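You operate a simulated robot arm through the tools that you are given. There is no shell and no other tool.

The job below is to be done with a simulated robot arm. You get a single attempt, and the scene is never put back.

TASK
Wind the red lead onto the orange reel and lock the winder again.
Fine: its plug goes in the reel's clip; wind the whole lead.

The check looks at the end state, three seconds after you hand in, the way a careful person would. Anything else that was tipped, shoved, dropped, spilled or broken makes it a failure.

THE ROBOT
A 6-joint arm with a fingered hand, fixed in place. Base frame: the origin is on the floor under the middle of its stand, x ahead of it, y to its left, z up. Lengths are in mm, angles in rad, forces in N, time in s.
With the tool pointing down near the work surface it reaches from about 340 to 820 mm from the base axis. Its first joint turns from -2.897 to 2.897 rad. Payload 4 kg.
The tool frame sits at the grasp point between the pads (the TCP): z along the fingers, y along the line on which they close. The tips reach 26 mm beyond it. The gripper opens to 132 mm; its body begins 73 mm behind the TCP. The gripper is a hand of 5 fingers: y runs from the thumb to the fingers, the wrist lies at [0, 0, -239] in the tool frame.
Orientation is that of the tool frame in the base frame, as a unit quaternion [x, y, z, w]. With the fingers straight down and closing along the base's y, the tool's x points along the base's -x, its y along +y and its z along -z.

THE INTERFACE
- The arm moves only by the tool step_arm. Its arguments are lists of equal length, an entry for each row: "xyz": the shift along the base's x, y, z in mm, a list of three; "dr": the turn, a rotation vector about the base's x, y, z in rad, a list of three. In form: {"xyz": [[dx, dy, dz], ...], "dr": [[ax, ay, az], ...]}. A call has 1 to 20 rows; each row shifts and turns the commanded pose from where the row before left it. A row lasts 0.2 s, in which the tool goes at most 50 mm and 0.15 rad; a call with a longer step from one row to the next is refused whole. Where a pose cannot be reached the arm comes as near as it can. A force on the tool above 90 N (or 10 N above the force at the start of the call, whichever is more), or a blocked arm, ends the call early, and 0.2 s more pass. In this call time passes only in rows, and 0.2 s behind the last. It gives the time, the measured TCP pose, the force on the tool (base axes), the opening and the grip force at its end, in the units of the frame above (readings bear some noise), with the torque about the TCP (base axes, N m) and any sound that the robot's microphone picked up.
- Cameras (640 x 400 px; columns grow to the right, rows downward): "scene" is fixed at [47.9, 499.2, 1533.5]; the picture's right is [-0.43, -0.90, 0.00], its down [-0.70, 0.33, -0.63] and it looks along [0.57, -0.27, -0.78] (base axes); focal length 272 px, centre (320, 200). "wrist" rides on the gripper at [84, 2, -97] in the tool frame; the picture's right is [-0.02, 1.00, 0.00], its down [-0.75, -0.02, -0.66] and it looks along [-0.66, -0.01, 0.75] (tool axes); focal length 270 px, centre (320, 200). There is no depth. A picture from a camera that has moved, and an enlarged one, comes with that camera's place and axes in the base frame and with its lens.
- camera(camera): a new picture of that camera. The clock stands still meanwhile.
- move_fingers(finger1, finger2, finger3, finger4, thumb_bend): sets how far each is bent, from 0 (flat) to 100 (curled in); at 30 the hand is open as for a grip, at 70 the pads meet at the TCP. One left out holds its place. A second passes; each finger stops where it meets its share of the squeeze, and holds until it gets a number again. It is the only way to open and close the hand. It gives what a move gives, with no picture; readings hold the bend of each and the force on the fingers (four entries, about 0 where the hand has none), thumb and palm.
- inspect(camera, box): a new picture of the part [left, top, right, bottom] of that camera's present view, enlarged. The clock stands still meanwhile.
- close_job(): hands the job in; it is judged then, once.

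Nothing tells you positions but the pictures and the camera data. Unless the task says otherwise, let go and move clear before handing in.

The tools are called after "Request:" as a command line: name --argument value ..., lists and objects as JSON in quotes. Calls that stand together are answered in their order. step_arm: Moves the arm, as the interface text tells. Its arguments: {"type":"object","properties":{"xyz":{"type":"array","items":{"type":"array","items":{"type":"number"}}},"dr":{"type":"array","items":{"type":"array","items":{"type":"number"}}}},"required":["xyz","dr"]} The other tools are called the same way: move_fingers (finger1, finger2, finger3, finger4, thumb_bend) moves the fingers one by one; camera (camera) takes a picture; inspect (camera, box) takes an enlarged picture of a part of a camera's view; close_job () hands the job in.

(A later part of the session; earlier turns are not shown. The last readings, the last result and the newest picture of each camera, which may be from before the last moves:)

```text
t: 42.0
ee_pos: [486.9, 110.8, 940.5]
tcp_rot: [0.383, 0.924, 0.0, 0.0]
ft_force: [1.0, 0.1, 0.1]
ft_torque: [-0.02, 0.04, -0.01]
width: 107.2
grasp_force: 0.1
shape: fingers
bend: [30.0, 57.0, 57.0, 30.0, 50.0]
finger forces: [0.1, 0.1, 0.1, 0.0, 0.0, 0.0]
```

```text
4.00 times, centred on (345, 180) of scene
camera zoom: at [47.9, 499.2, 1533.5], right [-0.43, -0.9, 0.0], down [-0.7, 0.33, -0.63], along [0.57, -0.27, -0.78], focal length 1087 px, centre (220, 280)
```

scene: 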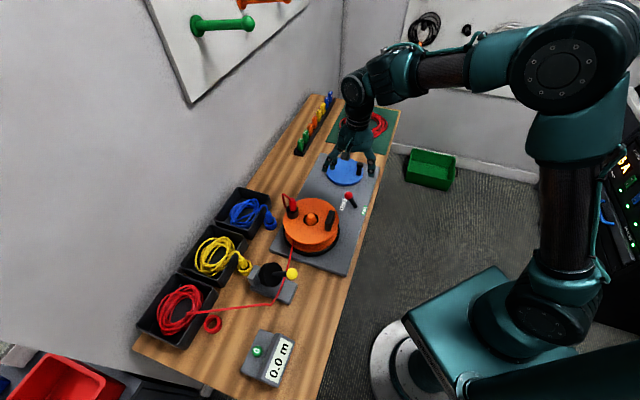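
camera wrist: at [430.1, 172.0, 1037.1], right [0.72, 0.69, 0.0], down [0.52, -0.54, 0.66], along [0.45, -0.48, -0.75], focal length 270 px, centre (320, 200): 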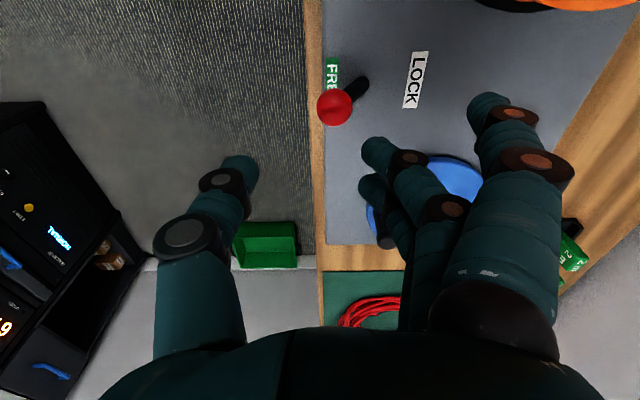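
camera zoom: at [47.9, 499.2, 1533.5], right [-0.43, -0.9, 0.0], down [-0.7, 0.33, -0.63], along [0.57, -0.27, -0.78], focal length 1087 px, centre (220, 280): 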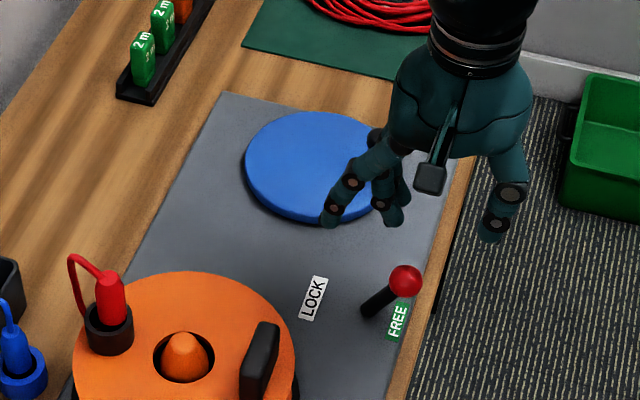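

The lever is at FREE. Next I'll take the crank peg on the blue disc, at roughly (631, 67) with its top near z≈860. I'll open all fingers evenly and move above it.

Request:
move_fingers --finger1 40 --finger2 40 --finger3 40 --finger4 40 --thumb_bend 40

Request:
step_arm --xyz '[[36, -11, 5], [36, -11, 5], [36, -11, 0], [36, -11, 0]]' --dr '[[0, 0, 0], [0, 0, 0], [0, 0, 0], [0, 0, 0]]'

Request:
camera --camera "wrist"

Request:
inspect --camera "wrist" --box '[220, 20, 420, 220]'

```text
t: 43.0
ee_pos: [488.0, 111.3, 940.4]
tcp_rot: [0.383, 0.924, -0.001, 0.0]
ft_force: [-0.1, 0.9, 0.1]
ft_torque: [-0.02, -0.03, 0.01]
width: 107.1
grasp_force: 0.1
shape: fingers
bend: [40.0, 40.0, 40.0, 40.0, 40.0]
finger forces: [0.0, 0.1, 0.2, 0.1, 0.1, 0.0]
```

```text
t: 44.0
ee_pos: [628.7, 68.5, 950.9]
tcp_rot: [0.383, 0.924, 0.001, 0.0]
ft_force: [-0.1, 0.0, -0.4]
ft_torque: [-0.02, 0.03, 0.01]
width: 106.9
grasp_force: 0.1
shape: fingers
bend: [40.0, 40.0, 40.0, 40.0, 40.0]
finger forces: [0.0, 0.0, 0.0, 0.0, 0.0, 0.0]
```

```text
taken
camera wrist: at [572.0, 129.5, 1047.9], right [0.72, 0.69, 0.0], down [0.52, -0.54, 0.66], along [0.45, -0.48, -0.75], focal length 270 px, centre (320, 200)
```

wrist: 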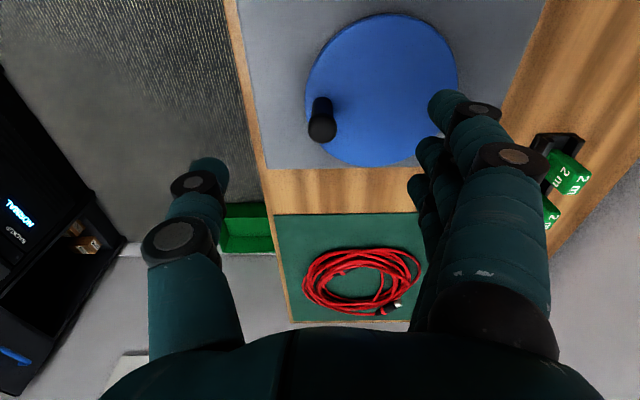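

```text
2.00 times, centred on (320, 120) of wrist
camera zoom: at [572.0, 129.5, 1047.9], right [0.72, 0.69, 0.0], down [0.52, -0.54, 0.66], along [0.45, -0.48, -0.75], focal length 541 px, centre (320, 360)
```

zoom: 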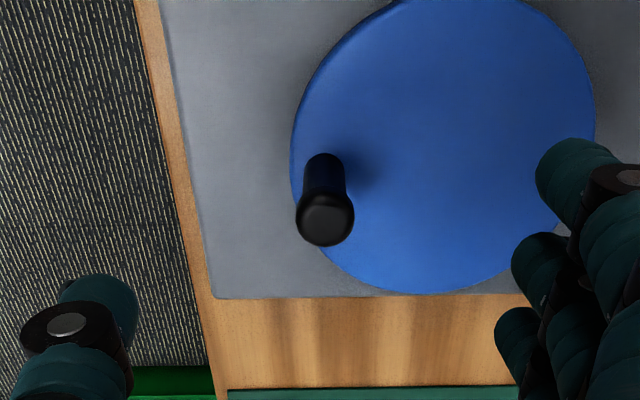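

The peg is at about (637.6, 64.6), 52 mm from the disc centre near (665, 107). I'll move over it and descend partway to check.

Request:
step_arm --xyz '[[8.9, -3.9, -25], [0, 0, -27]]' --dr '[[0, 0, 0], [0, 0, 0]]'

Request:
inspect --camera "wrist" --box '[200, 60, 440, 280]'

```text
t: 44.6
ee_pos: [639.2, 64.3, 899.2]
tcp_rot: [0.383, 0.924, 0.0, 0.0]
ft_force: [-0.4, -0.9, -0.5]
ft_torque: [0.01, 0.0, 0.01]
width: 106.9
grasp_force: 0.1
shape: fingers
bend: [40.0, 40.0, 40.0, 40.0, 40.0]
finger forces: [0.0, 0.1, 0.1, 0.0, 0.0, 0.0]
```

```text
1.82 times, centred on (320, 170) of wrist
camera zoom: at [582.0, 125.5, 995.8], right [0.72, 0.69, 0.0], down [0.52, -0.54, 0.66], along [0.45, -0.48, -0.75], focal length 491 px, centre (320, 254)
```

zoom: 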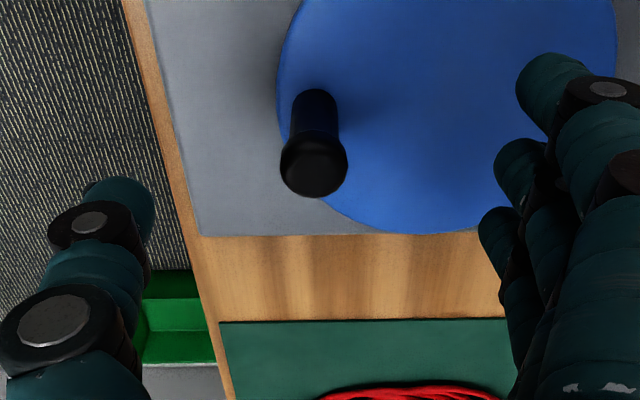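

The TCP is over the peg to about 1 mm. I'll descend to z≈846 and close on it.

Request:
step_arm --xyz '[[-0.7, -0.7, -18], [0, 0, -18], [0, 0, -15]]' --dr '[[0, 0, 0], [0, 0, 0], [0, 0, 0]]'

Request:
inspect --camera "wrist" --box '[180, 80, 460, 280]'

Request:
inspect --camera "scene" --box '[300, 110, 400, 200]'

```text
t: 45.4
ee_pos: [639.1, 62.2, 848.1]
tcp_rot: [0.383, 0.924, -0.001, 0.001]
ft_force: [0.2, 0.2, -1.0]
ft_torque: [-0.01, -0.03, 0.0]
width: 106.9
grasp_force: 0.1
shape: fingers
bend: [40.0, 40.0, 40.0, 40.0, 40.0]
finger forces: [0.0, 0.0, 0.0, 0.0, 0.1, 0.0]
```

```text
2.00 times, centred on (320, 180) of wrist
camera zoom: at [581.7, 123.1, 944.1], right [0.72, 0.69, 0.0], down [0.52, -0.54, 0.66], along [0.45, -0.48, -0.75], focal length 541 px, centre (320, 240)
```

zoom: 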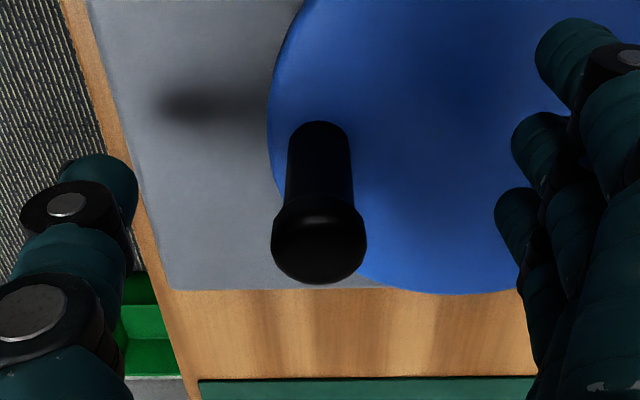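

```text
4.44 times, centred on (350, 155) of scene
camera zoom: at [47.9, 499.2, 1533.5], right [-0.43, -0.9, 0.0], down [-0.7, 0.33, -0.63], along [0.57, -0.27, -0.78], focal length 1208 px, centre (187, 400)
```

zoom: 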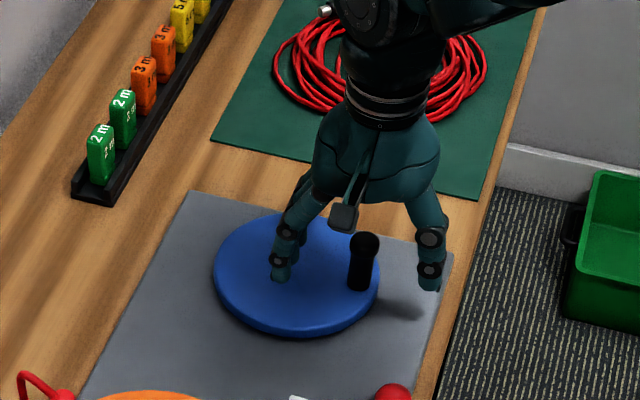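

Request:
step_arm --xyz '[[-2.1, 2.1, -1]]' --dr '[[0, 0, 0]]'

Request:
move_fingers --finger1 58 --finger2 76 --finger3 76 --finger4 58 --thumb_bend 76

Request:
inspect --camera "wrist" --box '[180, 80, 460, 280]'

Request:
inspect --camera "scene" --box '[300, 110, 400, 200]'

```text
t: 45.8
ee_pos: [637.9, 65.6, 846.3]
tcp_rot: [0.383, 0.924, 0.001, 0.0]
ft_force: [0.5, -0.7, -0.9]
ft_torque: [0.01, -0.01, -0.01]
width: 106.8
grasp_force: 0.0
shape: fingers
bend: [40.0, 40.0, 40.0, 40.0, 40.0]
finger forces: [0.0, 0.0, 0.1, 0.0, 0.0, 0.0]
```

```text
t: 46.8
ee_pos: [637.5, 64.5, 845.6]
tcp_rot: [0.384, 0.923, -0.001, -0.001]
ft_force: [-5.4, -2.0, -8.2]
ft_torque: [0.07, 0.04, -0.03]
width: 40.9
grasp_force: 9.7
shape: fingers
bend: [57.0, 76.0, 67.0, 57.0, 68.0]
finger forces: [0.0, 0.0, 6.7, 0.0, 12.6, 0.0]
```

```text
2.00 times, centred on (320, 180) of wrist
camera zoom: at [580.0, 125.6, 942.9], right [0.72, 0.69, 0.0], down [0.52, -0.54, 0.66], along [0.45, -0.48, -0.75], focal length 541 px, centre (320, 240)
```

zoom: 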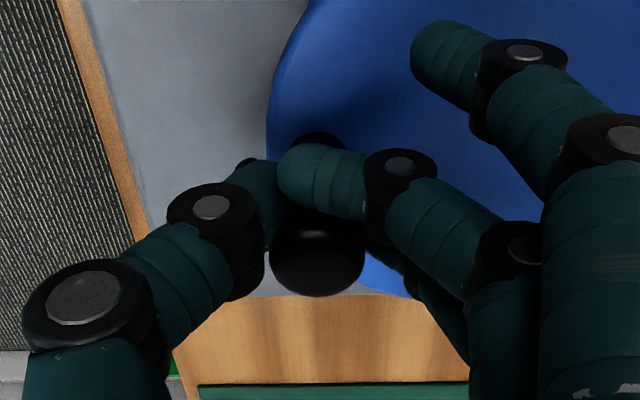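

```text
4.44 times, centred on (350, 155) of scene
camera zoom: at [47.9, 499.2, 1533.5], right [-0.43, -0.9, 0.0], down [-0.7, 0.33, -0.63], along [0.57, -0.27, -0.78], focal length 1208 px, centre (187, 400)
```

zoom: 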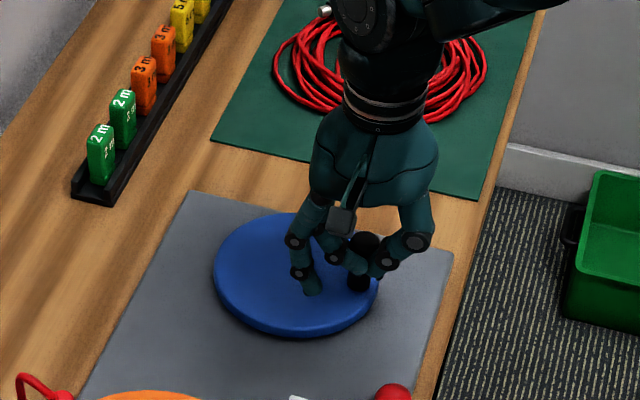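

Finger2 slipped past the peg again, so the peg sits about 5 mm farther out than I had it. I'll open, shift, and re-grip.

Request:
move_fingers --finger2 45 --finger3 45 --thumb_bend 45

Request:
step_arm --xyz '[[2, -2, 0], [2, -2, 0]]' --dr '[[0, 0, 0], [0, 0, 0]]'

Request:
move_fingers --finger2 76 --finger3 76 --thumb_bend 76

Request:
inspect --camera "wrist" --box '[180, 80, 460, 280]'

```text
t: 47.8
ee_pos: [637.5, 65.0, 846.3]
tcp_rot: [0.384, 0.924, 0.0, 0.0]
ft_force: [1.0, -0.6, -0.3]
ft_torque: [0.0, -0.03, 0.03]
width: 71.6
grasp_force: 0.1
shape: fingers
bend: [57.0, 45.0, 45.0, 57.0, 45.0]
finger forces: [0.1, 0.1, 0.0, 0.0, 0.0, 0.0]
```

```text
t: 48.4
ee_pos: [641.6, 60.3, 844.9]
tcp_rot: [0.384, 0.923, 0.001, 0.001]
ft_force: [0.2, 0.5, -0.2]
ft_torque: [-0.02, 0.0, -0.01]
width: 72.1
grasp_force: 0.1
shape: fingers
bend: [57.0, 45.0, 45.0, 57.0, 45.0]
finger forces: [0.0, 0.0, 0.0, 0.0, 0.1, 0.1]
```

```text
t: 49.4
ee_pos: [641.6, 60.4, 847.9]
tcp_rot: [0.384, 0.923, 0.0, 0.0]
ft_force: [-5.2, -4.3, -10.8]
ft_torque: [-0.04, 0.07, 0.02]
width: 42.9
grasp_force: 11.7
shape: fingers
bend: [57.0, 75.0, 69.0, 57.0, 68.0]
finger forces: [0.1, 2.5, 6.1, 0.0, 14.8, 0.0]
```

```text
2.00 times, centred on (320, 180) of wrist
camera zoom: at [584.1, 121.4, 942.6], right [0.72, 0.69, 0.0], down [0.52, -0.54, 0.66], along [0.45, -0.48, -0.75], focal length 541 px, centre (320, 240)
```

zoom: 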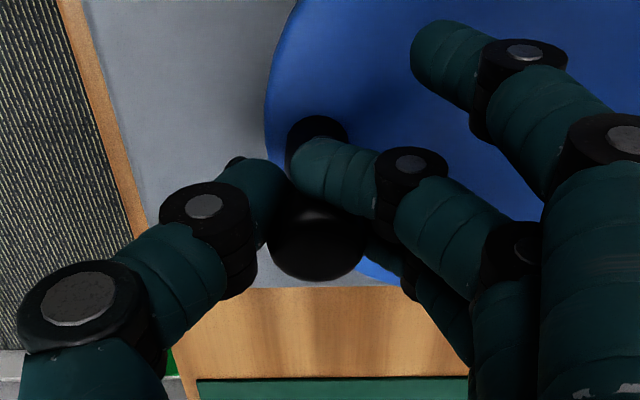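

Request:
move_fingers --finger2 50 --finger3 50 --thumb_bend 50

Request:
step_arm --xyz '[[2, -2, 0], [1.5, -1.5, 0]]' --dr '[[0, 0, 0], [0, 0, 0]]'

Request:
move_fingers --finger2 76 --finger3 76 --thumb_bend 76

Request:
inspect --camera "wrist" --box '[180, 80, 460, 280]'

```text
t: 50.4
ee_pos: [641.2, 61.1, 846.8]
tcp_rot: [0.384, 0.923, 0.0, 0.0]
ft_force: [0.1, -0.2, -0.5]
ft_torque: [-0.02, 0.01, 0.04]
width: 64.1
grasp_force: 0.0
shape: fingers
bend: [57.0, 50.0, 50.0, 57.0, 50.0]
finger forces: [0.1, 0.1, 0.1, 0.1, 0.0, 0.1]
```

```text
t: 51.0
ee_pos: [644.1, 57.2, 845.9]
tcp_rot: [0.383, 0.924, 0.0, 0.0]
ft_force: [0.7, 0.9, 0.8]
ft_torque: [0.02, -0.02, 0.01]
width: 63.8
grasp_force: 0.1
shape: fingers
bend: [57.0, 50.0, 50.0, 57.0, 50.0]
finger forces: [0.1, 0.1, 0.0, 0.0, 0.0, 0.1]
```

```text
t: 52.0
ee_pos: [644.3, 57.7, 845.2]
tcp_rot: [0.385, 0.923, -0.001, -0.002]
ft_force: [-4.3, -5.2, -12.8]
ft_torque: [-0.05, 0.05, 0.01]
width: 43.9
grasp_force: 12.6
shape: fingers
bend: [57.0, 71.0, 71.0, 57.0, 67.0]
finger forces: [0.1, 4.5, 4.4, 0.0, 15.0, 0.0]
```

```text
2.00 times, centred on (320, 180) of wrist
camera zoom: at [587.5, 118.2, 942.4], right [0.72, 0.69, 0.0], down [0.52, -0.54, 0.66], along [0.45, -0.48, -0.75], focal length 541 px, centre (320, 240)
```

zoom: 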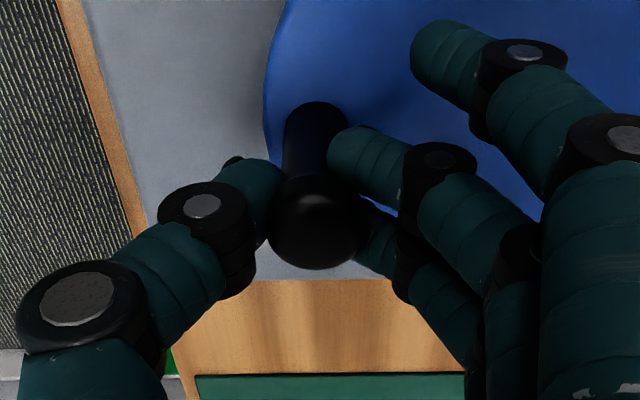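

The grip is balanced now, which puts the peg near (642, 55.5) and the disc lower than I'd assumed. The tips are wedged under the knob, so I'll lower about 10 mm onto the stem and recentre a little.

Request:
move_fingers --finger2 54 --finger3 54 --thumb_bend 54

Request:
step_arm --xyz '[[-1.5, -1.5, -5], [0, 0, -5]]' --dr '[[0, 0, 0], [0, 0, 0]]'

Request:
move_fingers --finger2 76 --finger3 76 --thumb_bend 76

Request:
inspect --camera "wrist" --box '[180, 80, 460, 280]'

Request:
inspect --camera "scene" --box '[300, 110, 400, 200]'

```text
t: 53.0
ee_pos: [644.5, 57.3, 845.7]
tcp_rot: [0.384, 0.924, -0.001, 0.0]
ft_force: [-0.6, -0.3, 0.7]
ft_torque: [-0.01, -0.02, -0.04]
width: 57.9
grasp_force: 0.0
shape: fingers
bend: [57.0, 54.0, 54.0, 57.0, 54.0]
finger forces: [0.0, 0.0, 0.0, 0.0, 0.0, 0.1]
```

```text
t: 53.6
ee_pos: [643.1, 55.4, 836.1]
tcp_rot: [0.383, 0.924, 0.0, 0.0]
ft_force: [0.4, 0.7, -0.5]
ft_torque: [0.0, 0.01, -0.02]
width: 58.0
grasp_force: 0.1
shape: fingers
bend: [57.0, 54.0, 54.0, 57.0, 54.0]
finger forces: [0.0, 0.0, 0.0, 0.1, 0.0, 0.0]
```

```text
t: 54.6
ee_pos: [643.7, 55.9, 835.7]
tcp_rot: [0.384, 0.923, 0.0, -0.001]
ft_force: [-3.1, -1.3, -10.3]
ft_torque: [0.01, 0.0, 0.0]
width: 42.1
grasp_force: 11.9
shape: fingers
bend: [57.0, 70.0, 70.0, 57.0, 68.0]
finger forces: [0.0, 5.3, 5.1, 0.1, 13.3, 0.0]
```

```text
2.00 times, centred on (320, 180) of wrist
camera zoom: at [586.2, 116.6, 932.6], right [0.72, 0.69, 0.0], down [0.52, -0.54, 0.66], along [0.45, -0.48, -0.75], focal length 541 px, centre (320, 240)
```

zoom: 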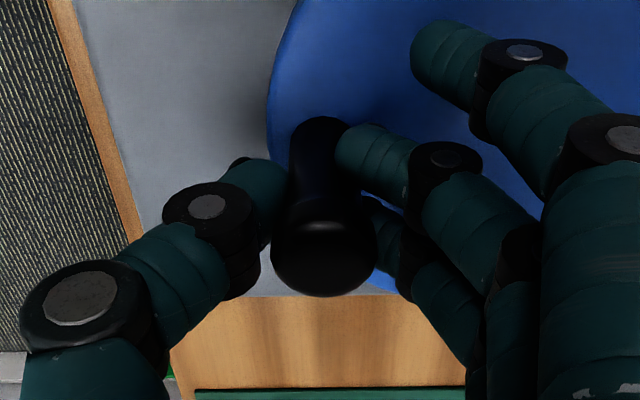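

```text
4.44 times, centred on (350, 155) of scene
camera zoom: at [47.9, 499.2, 1533.5], right [-0.43, -0.9, 0.0], down [-0.7, 0.33, -0.63], along [0.57, -0.27, -0.78], focal length 1208 px, centre (187, 400)
```

zoom: 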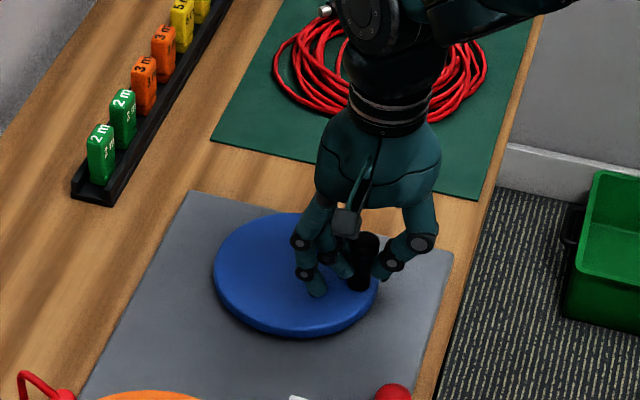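

Firm grip on the stem. I'll nudge the crank clockwise a little to see whether it turns and which way the reel goes.

Request:
step_arm --xyz '[[-3.8, 2.8, 0], [-3.7, 2.9, 0], [-3.3, 3.4, 0], [-3.2, 3.5, 0]]' --dr '[[0, 0, 0], [0, 0, 0], [0, 0, 0], [0, 0, 0]]'

Request:
inspect --camera "scene" --box '[230, 140, 390, 300]'

Request:
inspect --camera "scene" --box '[235, 325, 305, 390]'

```text
t: 55.6
ee_pos: [629.2, 69.4, 837.4]
tcp_rot: [0.383, 0.924, 0.001, 0.0]
ft_force: [6.3, 5.1, -0.8]
ft_torque: [0.1, -0.11, 0.12]
width: 35.1
grasp_force: 2.9
shape: fingers
bend: [57.0, 73.0, 70.0, 57.0, 73.0]
finger forces: [0.0, 0.0, 6.7, 0.0, 0.0, 0.0]
```

```text
2.50 times, centred on (310, 220) of scene
camera zoom: at [47.9, 499.2, 1533.5], right [-0.43, -0.9, 0.0], down [-0.7, 0.33, -0.63], along [0.57, -0.27, -0.78], focal length 679 px, centre (345, 150)
```

zoom: 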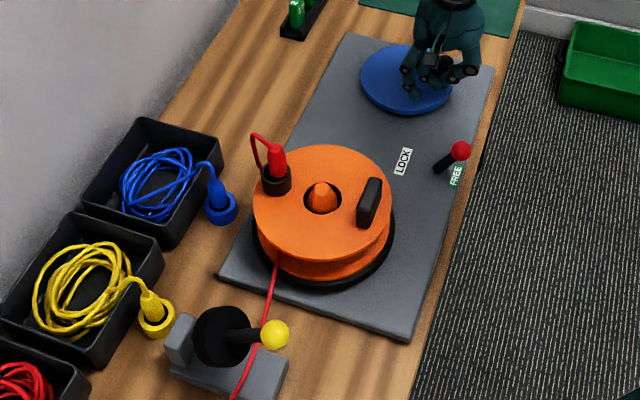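

```text
6.15 times, centred on (270, 358) of scene
camera zoom: at [47.9, 499.2, 1533.5], right [-0.43, -0.9, 0.0], down [-0.7, 0.33, -0.63], along [0.57, -0.27, -0.78], focal length 1672 px, centre (628, -769)
```

zoom: 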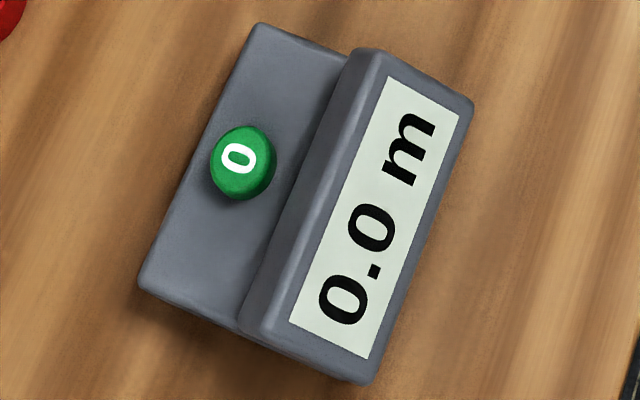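

Request:
inspect --camera "wrist" --box '[180, 60, 460, 280]'

Request:
inspect --camera "scene" --box '[300, 110, 400, 200]'

```text
1.82 times, centred on (320, 170) of wrist
camera zoom: at [572.6, 129.8, 933.2], right [0.72, 0.69, 0.0], down [0.52, -0.54, 0.66], along [0.46, -0.47, -0.75], focal length 491 px, centre (320, 254)
```

zoom: 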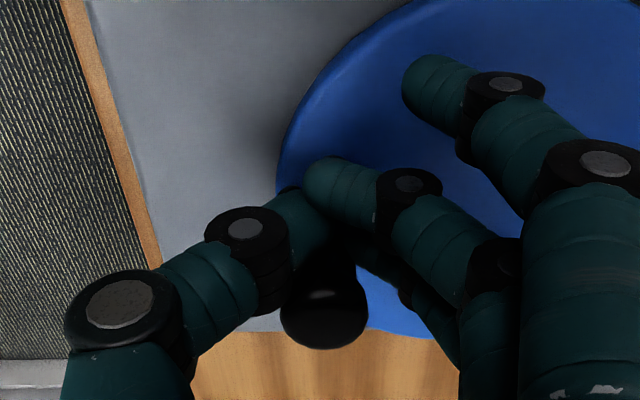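

```text
4.44 times, centred on (350, 155) of scene
camera zoom: at [47.9, 499.2, 1533.5], right [-0.43, -0.9, 0.0], down [-0.7, 0.33, -0.63], along [0.57, -0.27, -0.78], focal length 1208 px, centre (187, 400)
```

zoom: 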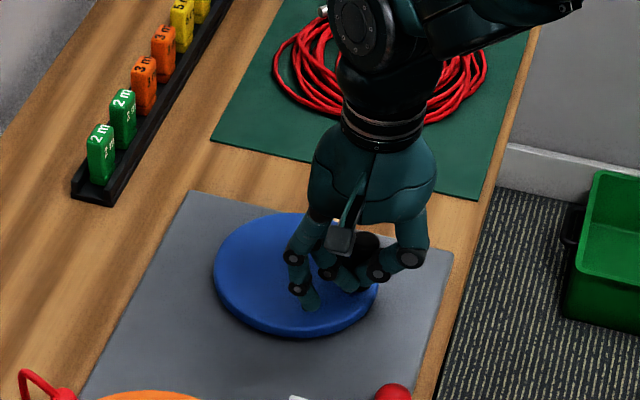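

The peg slipped sideways out of the pinch, because friction alone doesn't hold along that axis. I'll open, lift, see where the peg is now, and then try a cage with fingers 2 and 4 either side and finger 3 against the thumb.

Request:
move_fingers --finger1 40 --finger2 40 --finger3 40 --finger4 40 --thumb_bend 40

Request:
step_arm --xyz '[[0, 0, 25], [0, 0, 25], [0, 0, 30]]' --dr '[[0, 0, 0], [0, 0, 0], [0, 0, 0]]'

Request:
camera --camera "wrist"

Request:
inspect --camera "scene" --box '[300, 130, 400, 230]'

```text
t: 56.6
ee_pos: [629.5, 67.5, 836.2]
tcp_rot: [0.383, 0.924, 0.001, 0.0]
ft_force: [0.1, 0.7, 0.0]
ft_torque: [-0.02, -0.02, 0.01]
width: 106.0
grasp_force: 0.1
shape: fingers
bend: [40.0, 40.0, 40.0, 40.0, 40.0]
finger forces: [0.1, 0.0, 0.0, 0.0, 0.0, 0.0]
```

```text
t: 57.4
ee_pos: [629.1, 67.5, 917.0]
tcp_rot: [0.384, 0.923, 0.0, -0.001]
ft_force: [0.3, -0.5, -1.4]
ft_torque: [0.04, -0.01, -0.01]
width: 106.2
grasp_force: 0.0
shape: fingers
bend: [40.0, 40.0, 40.0, 40.0, 40.0]
finger forces: [0.0, 0.0, 0.1, 0.0, 0.0, 0.0]
```

```text
taken
camera wrist: at [573.5, 129.0, 1013.2], right [0.72, 0.69, 0.0], down [0.52, -0.54, 0.66], along [0.45, -0.48, -0.75], focal length 270 px, centre (320, 200)
```

wrist: 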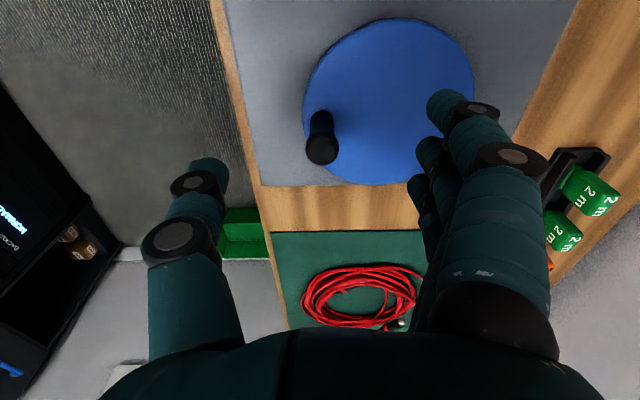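

```text
4.00 times, centred on (350, 180) of scene
camera zoom: at [47.9, 499.2, 1533.5], right [-0.43, -0.9, 0.0], down [-0.7, 0.33, -0.63], along [0.57, -0.27, -0.78], focal length 1087 px, centre (200, 280)
```

zoom: 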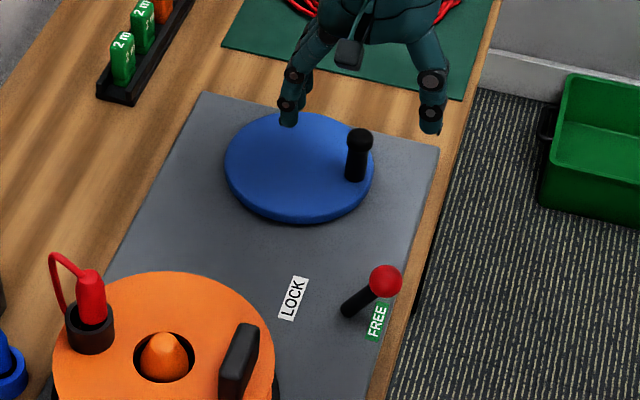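

The peg and reel haven't moved. I take the peg to be at (642.1, 54.9), so I'll place it between fingers 2 and 4 with finger 3 behind and the thumb in front. Then it can't slip sideways.

Request:
step_arm --xyz '[[5.2, -4.8, -27], [0, 0, -28], [0, 0, -28]]' --dr '[[0, 0, 0], [0, 0, 0], [0, 0, 0]]'

Request:
move_fingers --finger2 78 --finger4 78

Request:
move_fingers --finger1 55 --finger3 70 --thumb_bend 67

Request:
inspect --camera "wrist" --box '[180, 80, 460, 280]'

Request:
inspect --camera "scene" --box '[320, 130, 380, 190]'

```text
t: 58.2
ee_pos: [636.9, 63.8, 832.9]
tcp_rot: [0.383, 0.924, 0.001, 0.0]
ft_force: [1.0, 0.1, 0.1]
ft_torque: [0.0, 0.02, -0.02]
width: 106.3
grasp_force: 0.0
shape: fingers
bend: [40.0, 40.0, 40.0, 40.0, 40.0]
finger forces: [0.0, 0.0, 0.0, 0.1, 0.1, 0.1]
```

```text
t: 59.2
ee_pos: [636.7, 65.2, 832.3]
tcp_rot: [0.383, 0.924, 0.0, 0.0]
ft_force: [0.0, 0.4, -0.5]
ft_torque: [0.0, 0.03, -0.01]
width: 106.4
grasp_force: 0.1
shape: fingers
bend: [40.0, 78.0, 40.0, 78.0, 40.0]
finger forces: [0.0, 0.0, 0.0, 0.1, 0.0, 0.0]
```

```text
t: 60.2
ee_pos: [636.3, 64.8, 833.2]
tcp_rot: [0.384, 0.924, 0.0, 0.0]
ft_force: [2.9, 1.7, -1.4]
ft_torque: [-0.01, -0.02, 0.05]
width: 45.3
grasp_force: 1.7
shape: fingers
bend: [55.0, 78.0, 65.0, 78.0, 66.0]
finger forces: [0.0, 0.1, 3.5, 0.1, 1.0, 0.1]
```

```text
2.00 times, centred on (320, 180) of wrist
camera zoom: at [579.5, 125.7, 929.9], right [0.72, 0.69, 0.0], down [0.52, -0.54, 0.66], along [0.45, -0.48, -0.75], focal length 541 px, centre (320, 240)
```

zoom: 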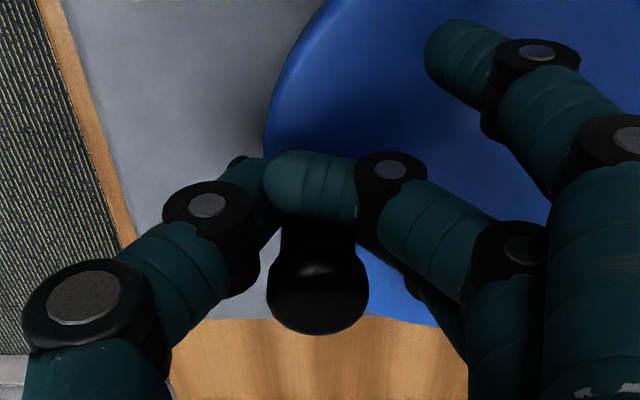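

```text
6.67 times, centred on (350, 160) of scene
camera zoom: at [47.9, 499.2, 1533.5], right [-0.43, -0.9, 0.0], down [-0.7, 0.33, -0.63], along [0.57, -0.27, -0.78], focal length 1812 px, centre (120, 467)
```

zoom: 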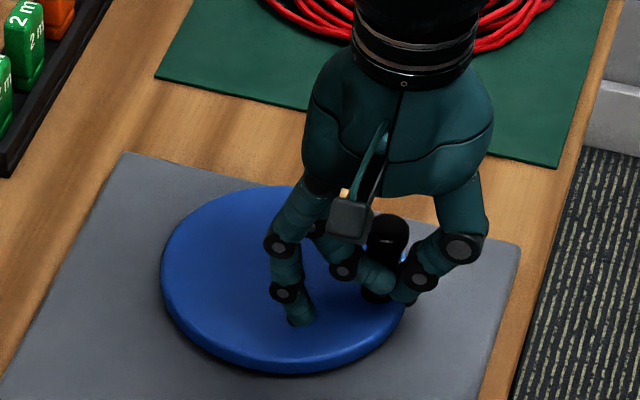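

The cage is closed around the peg. I'll try a small counter-clockwise push and check whether the disc and reel move.

Request:
step_arm --xyz '[[4.2, -2.7, 0], [4.2, -2.6, 0], [4.3, -2.4, 0]]' --dr '[[0, 0, 0], [0, 0, 0], [0, 0, 0]]'

Request:
inspect --camera "scene" --box '[250, 130, 390, 270]'

Request:
inspect --camera "wrist" --box '[180, 80, 460, 280]'

```text
t: 61.0
ee_pos: [647.8, 55.8, 834.0]
tcp_rot: [0.384, 0.923, 0.001, 0.001]
ft_force: [5.6, 0.4, -1.8]
ft_torque: [-0.01, -0.04, 0.03]
width: 45.1
grasp_force: 2.6
shape: fingers
bend: [55.0, 78.0, 65.0, 78.0, 66.0]
finger forces: [0.0, 0.0, 3.9, 0.1, 0.7, 0.0]
```

```text
2.86 times, centred on (320, 200) of scene
camera zoom: at [47.9, 499.2, 1533.5], right [-0.43, -0.9, 0.0], down [-0.7, 0.33, -0.63], along [0.57, -0.27, -0.78], focal length 776 px, centre (320, 200)
```

zoom: 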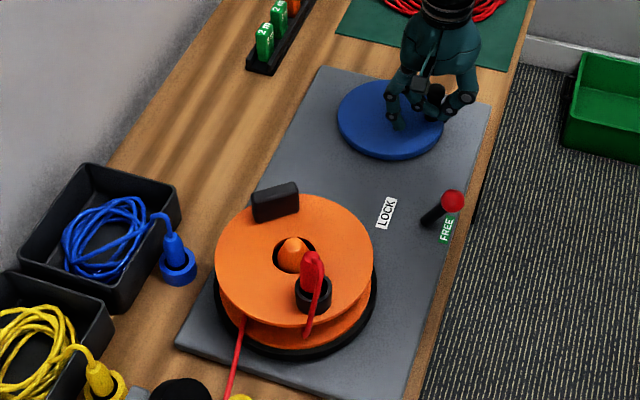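

```text
2.00 times, centred on (320, 180) of wrist
camera zoom: at [591.4, 116.7, 930.8], right [0.72, 0.69, 0.0], down [0.52, -0.54, 0.66], along [0.46, -0.48, -0.75], focal length 541 px, centre (320, 240)
```

zoom: 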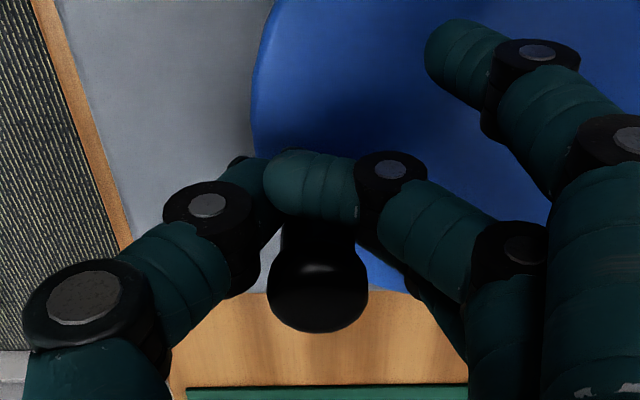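

The reel has turned a lot for a small crank motion, with the cup now on the near side. I'll check the counter and the lead before continuing.

Request:
inspect --camera "scene" --box '[235, 325, 305, 390]'

Request:
inspect --camera "scene" --box '[130, 190, 350, 350]'

Request:
inspect --camera "scene" --box '[276, 188, 356, 264]'

```text
6.15 times, centred on (270, 358) of scene
camera zoom: at [47.9, 499.2, 1533.5], right [-0.43, -0.9, 0.0], down [-0.7, 0.33, -0.63], along [0.57, -0.27, -0.78], focal length 1672 px, centre (628, -769)
```

zoom: 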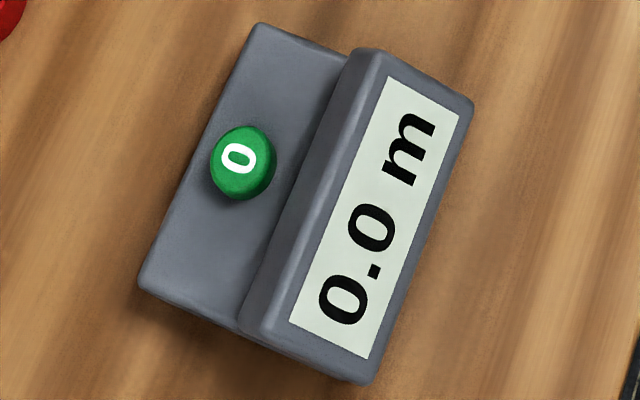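

```text
2.50 times, centred on (240, 270) of scene
camera zoom: at [47.9, 499.2, 1533.5], right [-0.43, -0.9, 0.0], down [-0.7, 0.33, -0.63], along [0.57, -0.27, -0.78], focal length 679 px, centre (520, 25)
```

zoom: 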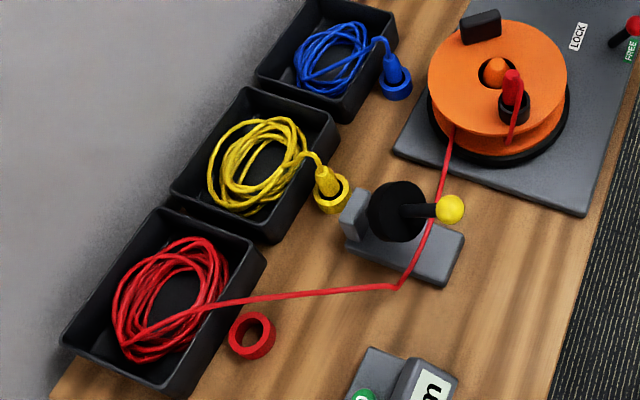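

```text
5.26 times, centred on (316, 226) of scene
camera zoom: at [47.9, 499.2, 1533.5], right [-0.43, -0.9, 0.0], down [-0.7, 0.33, -0.63], along [0.57, -0.27, -0.78], focal length 1430 px, centre (341, 63)
```

zoom: 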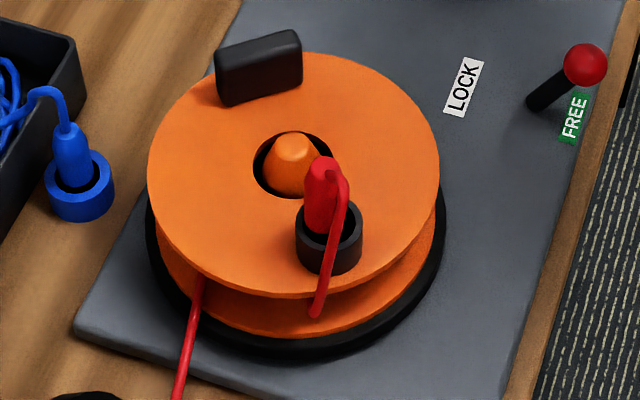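

Request:
step_arm --xyz '[[0, 0, 0]]' --dr '[[0, 0, 0]]'

Request:
inspect --camera "scene" --box '[276, 188, 356, 264]'

```text
t: 61.4
ee_pos: [649.0, 56.7, 833.7]
tcp_rot: [0.383, 0.924, 0.0, -0.001]
ft_force: [1.4, 1.6, -0.4]
ft_torque: [0.05, -0.04, 0.05]
width: 45.1
grasp_force: 2.9
shape: fingers
bend: [55.0, 78.0, 66.0, 78.0, 66.0]
finger forces: [0.1, 0.0, 3.3, 0.1, 1.7, 0.0]
```

```text
5.26 times, centred on (316, 226) of scene
camera zoom: at [47.9, 499.2, 1533.5], right [-0.43, -0.9, 0.0], down [-0.7, 0.33, -0.63], along [0.57, -0.27, -0.78], focal length 1430 px, centre (341, 63)
```

zoom: 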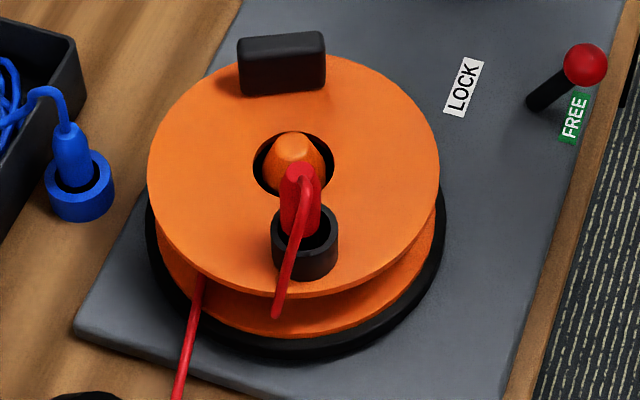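

The reel turns clockwise as I crank counter-clockwise, at a high ratio and with little effort. I'll advance in small arc steps and check the lead is really being wound.

Request:
step_arm --xyz '[[5.8, -1.4, 0], [5.9, -0.8, 0], [6.0, -0.2, 0]]' --dr '[[0, 0, 0], [0, 0, 0], [0, 0, 0]]'

Request:
inspect --camera "scene" --box '[276, 188, 356, 264]'

Request:
camera --camera "scene"

Request:
inspect --camera "wrist" --box '[180, 80, 460, 280]'

```text
t: 62.2
ee_pos: [665.3, 54.5, 833.7]
tcp_rot: [0.384, 0.923, 0.001, 0.001]
ft_force: [4.0, 0.9, 0.0]
ft_torque: [0.03, -0.06, 0.05]
width: 44.8
grasp_force: 1.2
shape: fingers
bend: [55.0, 78.0, 67.0, 78.0, 67.0]
finger forces: [0.0, 0.0, 2.8, 0.0, 0.0, 0.0]
```

```text
5.26 times, centred on (316, 226) of scene
camera zoom: at [47.9, 499.2, 1533.5], right [-0.43, -0.9, 0.0], down [-0.7, 0.33, -0.63], along [0.57, -0.27, -0.78], focal length 1430 px, centre (341, 63)
```

zoom: 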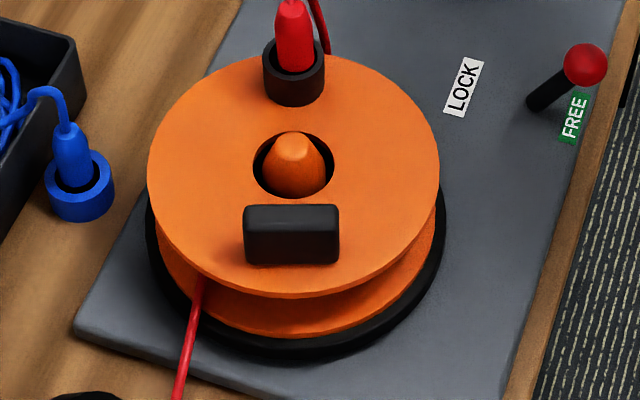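

```text
taken
```

scene: 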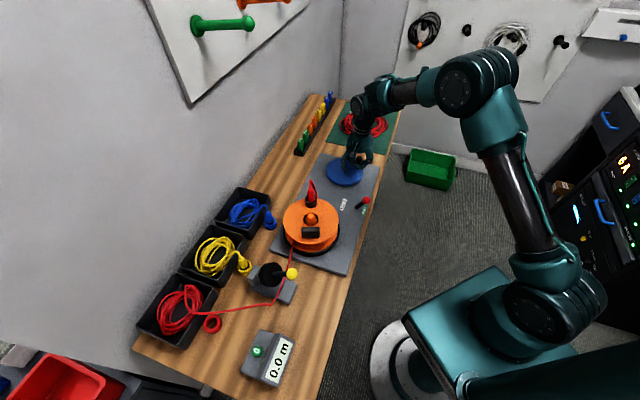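

```text
2.00 times, centred on (320, 180) of wrist
camera zoom: at [608.4, 114.5, 930.2], right [0.72, 0.69, 0.0], down [0.52, -0.54, 0.66], along [0.46, -0.48, -0.75], focal length 541 px, centre (320, 240)
```

zoom: 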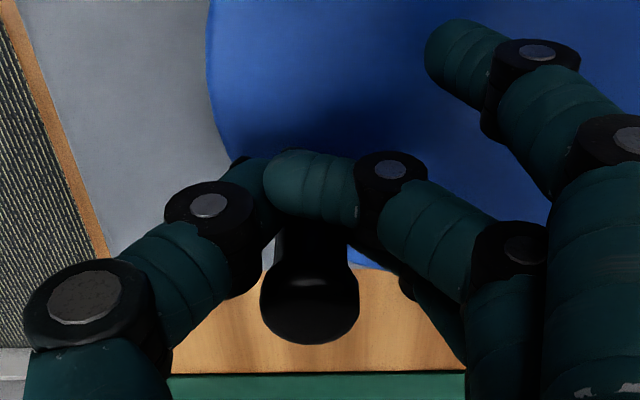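

The cup's progression (45° → 175° → 335°) fits the reel turning counter-clockwise at about 10 times the crank. I need to know if that's the winding direction, so I'll look closely at the drum, lead and tray.

Request:
inspect --camera "scene" --box '[278, 225, 318, 265]'

Request:
inspect --camera "scene" --box '[130, 270, 230, 350]'

Request:
inspect --camera "scene" --box '[235, 325, 305, 390]'

Request:
inspect --camera "scene" --box '[200, 240, 310, 330]'

```text
10.00 times, centred on (298, 245) of scene
camera zoom: at [47.9, 499.2, 1533.5], right [-0.43, -0.9, 0.0], down [-0.7, 0.33, -0.63], along [0.57, -0.27, -0.78], focal length 2718 px, centre (540, -250)
```

zoom: 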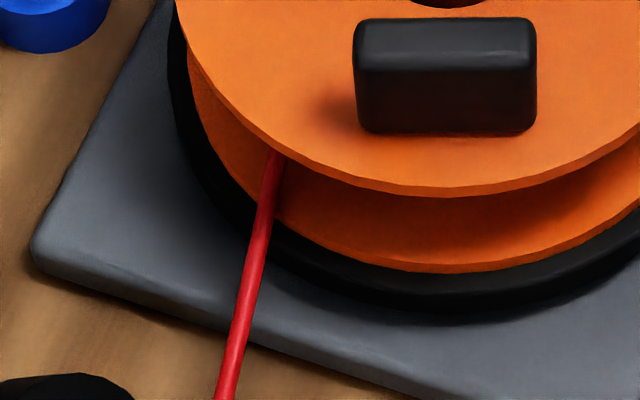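

```text
5.00 times, centred on (180, 310) of scene
camera zoom: at [47.9, 499.2, 1533.5], right [-0.43, -0.9, 0.0], down [-0.7, 0.33, -0.63], along [0.57, -0.27, -0.78], focal length 1359 px, centre (1020, -350)
```

zoom: 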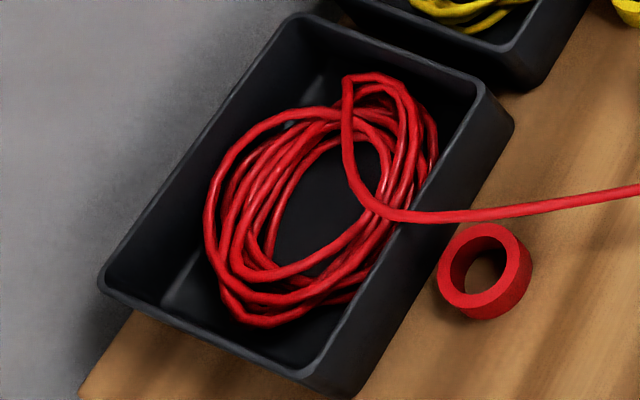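

```text
6.15 times, centred on (270, 358) of scene
camera zoom: at [47.9, 499.2, 1533.5], right [-0.43, -0.9, 0.0], down [-0.7, 0.33, -0.63], along [0.57, -0.27, -0.78], focal length 1672 px, centre (628, -769)
```

zoom: 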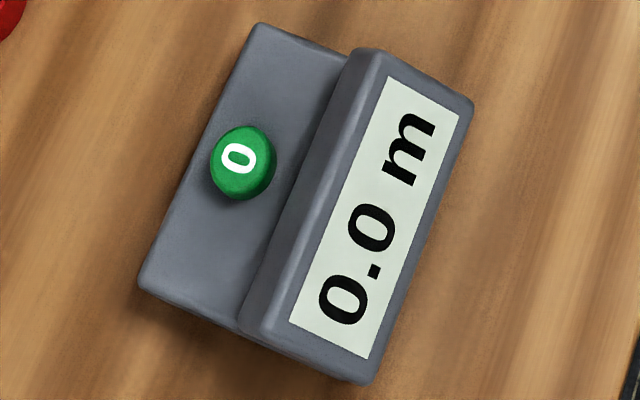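

```text
4.44 times, centred on (255, 285) of scene
camera zoom: at [47.9, 499.2, 1533.5], right [-0.43, -0.9, 0.0], down [-0.7, 0.33, -0.63], along [0.57, -0.27, -0.78], focal length 1208 px, centre (609, -178)
```

zoom: 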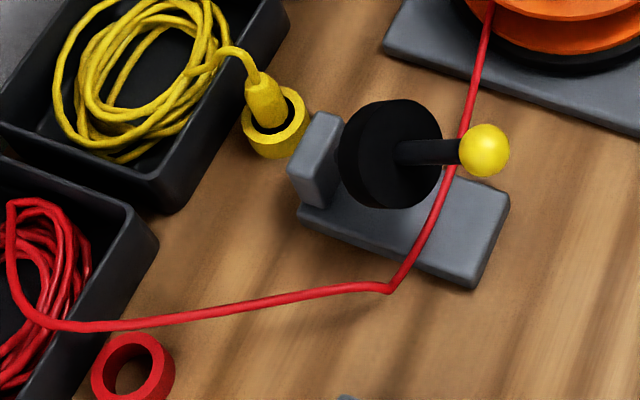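

The exit point on the tray coil moves as I turn, so lead is running, but I can't yet tell in or out. I'll turn another 36° of crank and compare the coil.

Request:
step_arm --xyz '[[5.95, 0.48, 0], [5.87, 1.1, 0], [5.72, 1.71, 0], [5.51, 2.29, 0], [5.24, 2.86, 0], [4.91, 3.39, 0]]' --dr '[[0, 0, 0], [0, 0, 0], [0, 0, 0], [0, 0, 0], [0, 0, 0], [0, 0, 0]]'

Request:
inspect --camera "scene" --box '[130, 270, 230, 350]'

Request:
inspect --camera "scene" --box '[276, 188, 356, 264]'

Request:
inspect --camera "wrist" --box '[180, 80, 460, 280]'

```text
t: 63.6
ee_pos: [698.2, 67.4, 832.8]
tcp_rot: [0.384, 0.923, 0.001, 0.0]
ft_force: [2.4, -2.3, -0.5]
ft_torque: [-0.04, -0.01, 0.05]
width: 45.0
grasp_force: 1.9
shape: fingers
bend: [55.0, 78.0, 70.0, 78.0, 67.0]
finger forces: [0.0, 0.0, 0.0, 3.5, 0.0, 0.0]
```

```text
5.00 times, centred on (180, 310) of scene
camera zoom: at [47.9, 499.2, 1533.5], right [-0.43, -0.9, 0.0], down [-0.7, 0.33, -0.63], along [0.57, -0.27, -0.78], focal length 1359 px, centre (1020, -350)
```

zoom: 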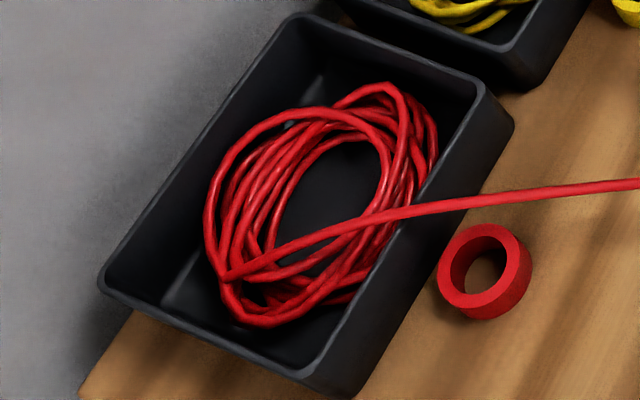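

```text
5.26 times, centred on (316, 226) of scene
camera zoom: at [47.9, 499.2, 1533.5], right [-0.43, -0.9, 0.0], down [-0.7, 0.33, -0.63], along [0.57, -0.27, -0.78], focal length 1430 px, centre (341, 63)
```

zoom: 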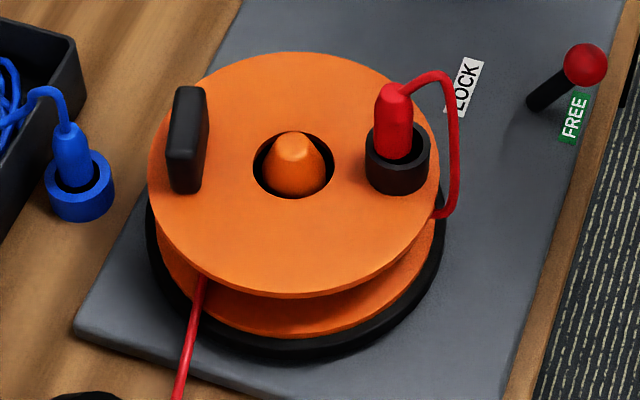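

```text
2.00 times, centred on (320, 180) of wrist
camera zoom: at [641.6, 127.2, 929.9], right [0.72, 0.69, 0.0], down [0.52, -0.54, 0.66], along [0.46, -0.48, -0.75], focal length 541 px, centre (320, 240)
```

zoom: 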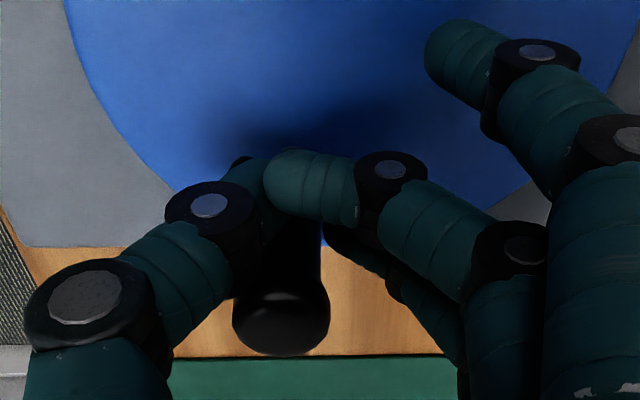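

The coil is shrinking, so counter-clockwise cranking winds the lead in. I'll continue around the circle and keep checking the cage and coil.

Request:
step_arm --xyz '[[5.95, 5.28, 0], [5.15, 6.05, 0], [4.26, 6.71, 0], [3.28, 7.24, 0], [2.24, 7.63, 0], [1.16, 7.86, 0], [0.06, 7.95, 0], [-1.05, 7.88, 0]]' --dr '[[0, 0, 0], [0, 0, 0], [0, 0, 0], [0, 0, 0], [0, 0, 0], [0, 0, 0], [0, 0, 0], [0, 0, 0]]'

Request:
inspect --camera "scene" --box '[130, 270, 230, 350]'

Request:
inspect --camera "scene" --box '[270, 130, 390, 270]'

Request:
inspect --camera "wrist" --box '[180, 80, 460, 280]'

```text
t: 65.4
ee_pos: [718.8, 121.8, 834.4]
tcp_rot: [0.384, 0.923, 0.0, -0.001]
ft_force: [0.1, -0.1, 0.4]
ft_torque: [0.01, 0.0, -0.01]
width: 44.6
grasp_force: 0.0
shape: fingers
bend: [55.0, 78.0, 70.0, 78.0, 67.0]
finger forces: [0.0, 0.0, 0.0, 0.1, 0.1, 0.0]
```

```text
5.00 times, centred on (180, 310) of scene
camera zoom: at [47.9, 499.2, 1533.5], right [-0.43, -0.9, 0.0], down [-0.7, 0.33, -0.63], along [0.57, -0.27, -0.78], focal length 1359 px, centre (1020, -350)
```

zoom: 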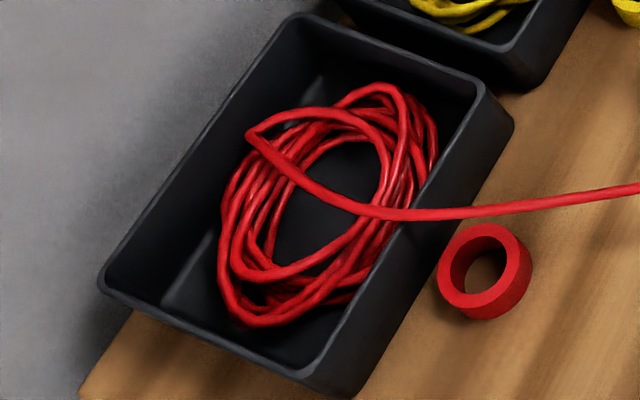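

```text
2.86 times, centred on (330, 200) of scene
camera zoom: at [47.9, 499.2, 1533.5], right [-0.43, -0.9, 0.0], down [-0.7, 0.33, -0.63], along [0.57, -0.27, -0.78], focal length 776 px, centre (291, 200)
```

zoom: 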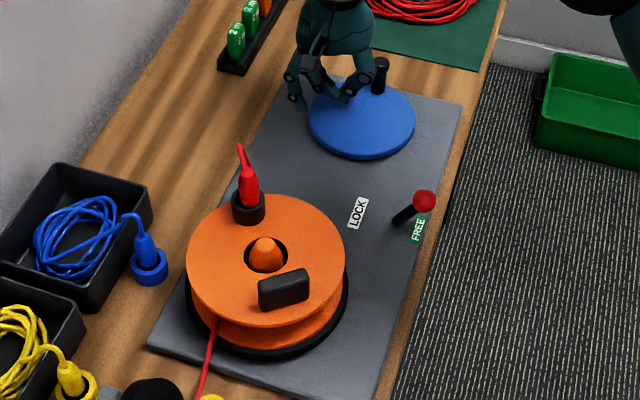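

```text
2.00 times, centred on (320, 180) of wrist
camera zoom: at [662.1, 182.5, 930.3], right [0.72, 0.69, 0.0], down [0.52, -0.54, 0.66], along [0.45, -0.48, -0.75], focal length 541 px, centre (320, 240)
```

zoom: 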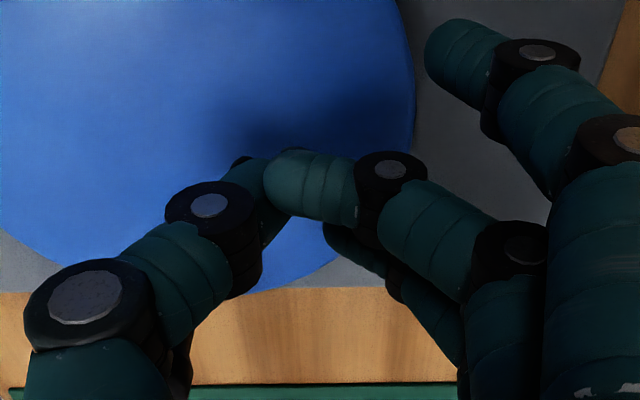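

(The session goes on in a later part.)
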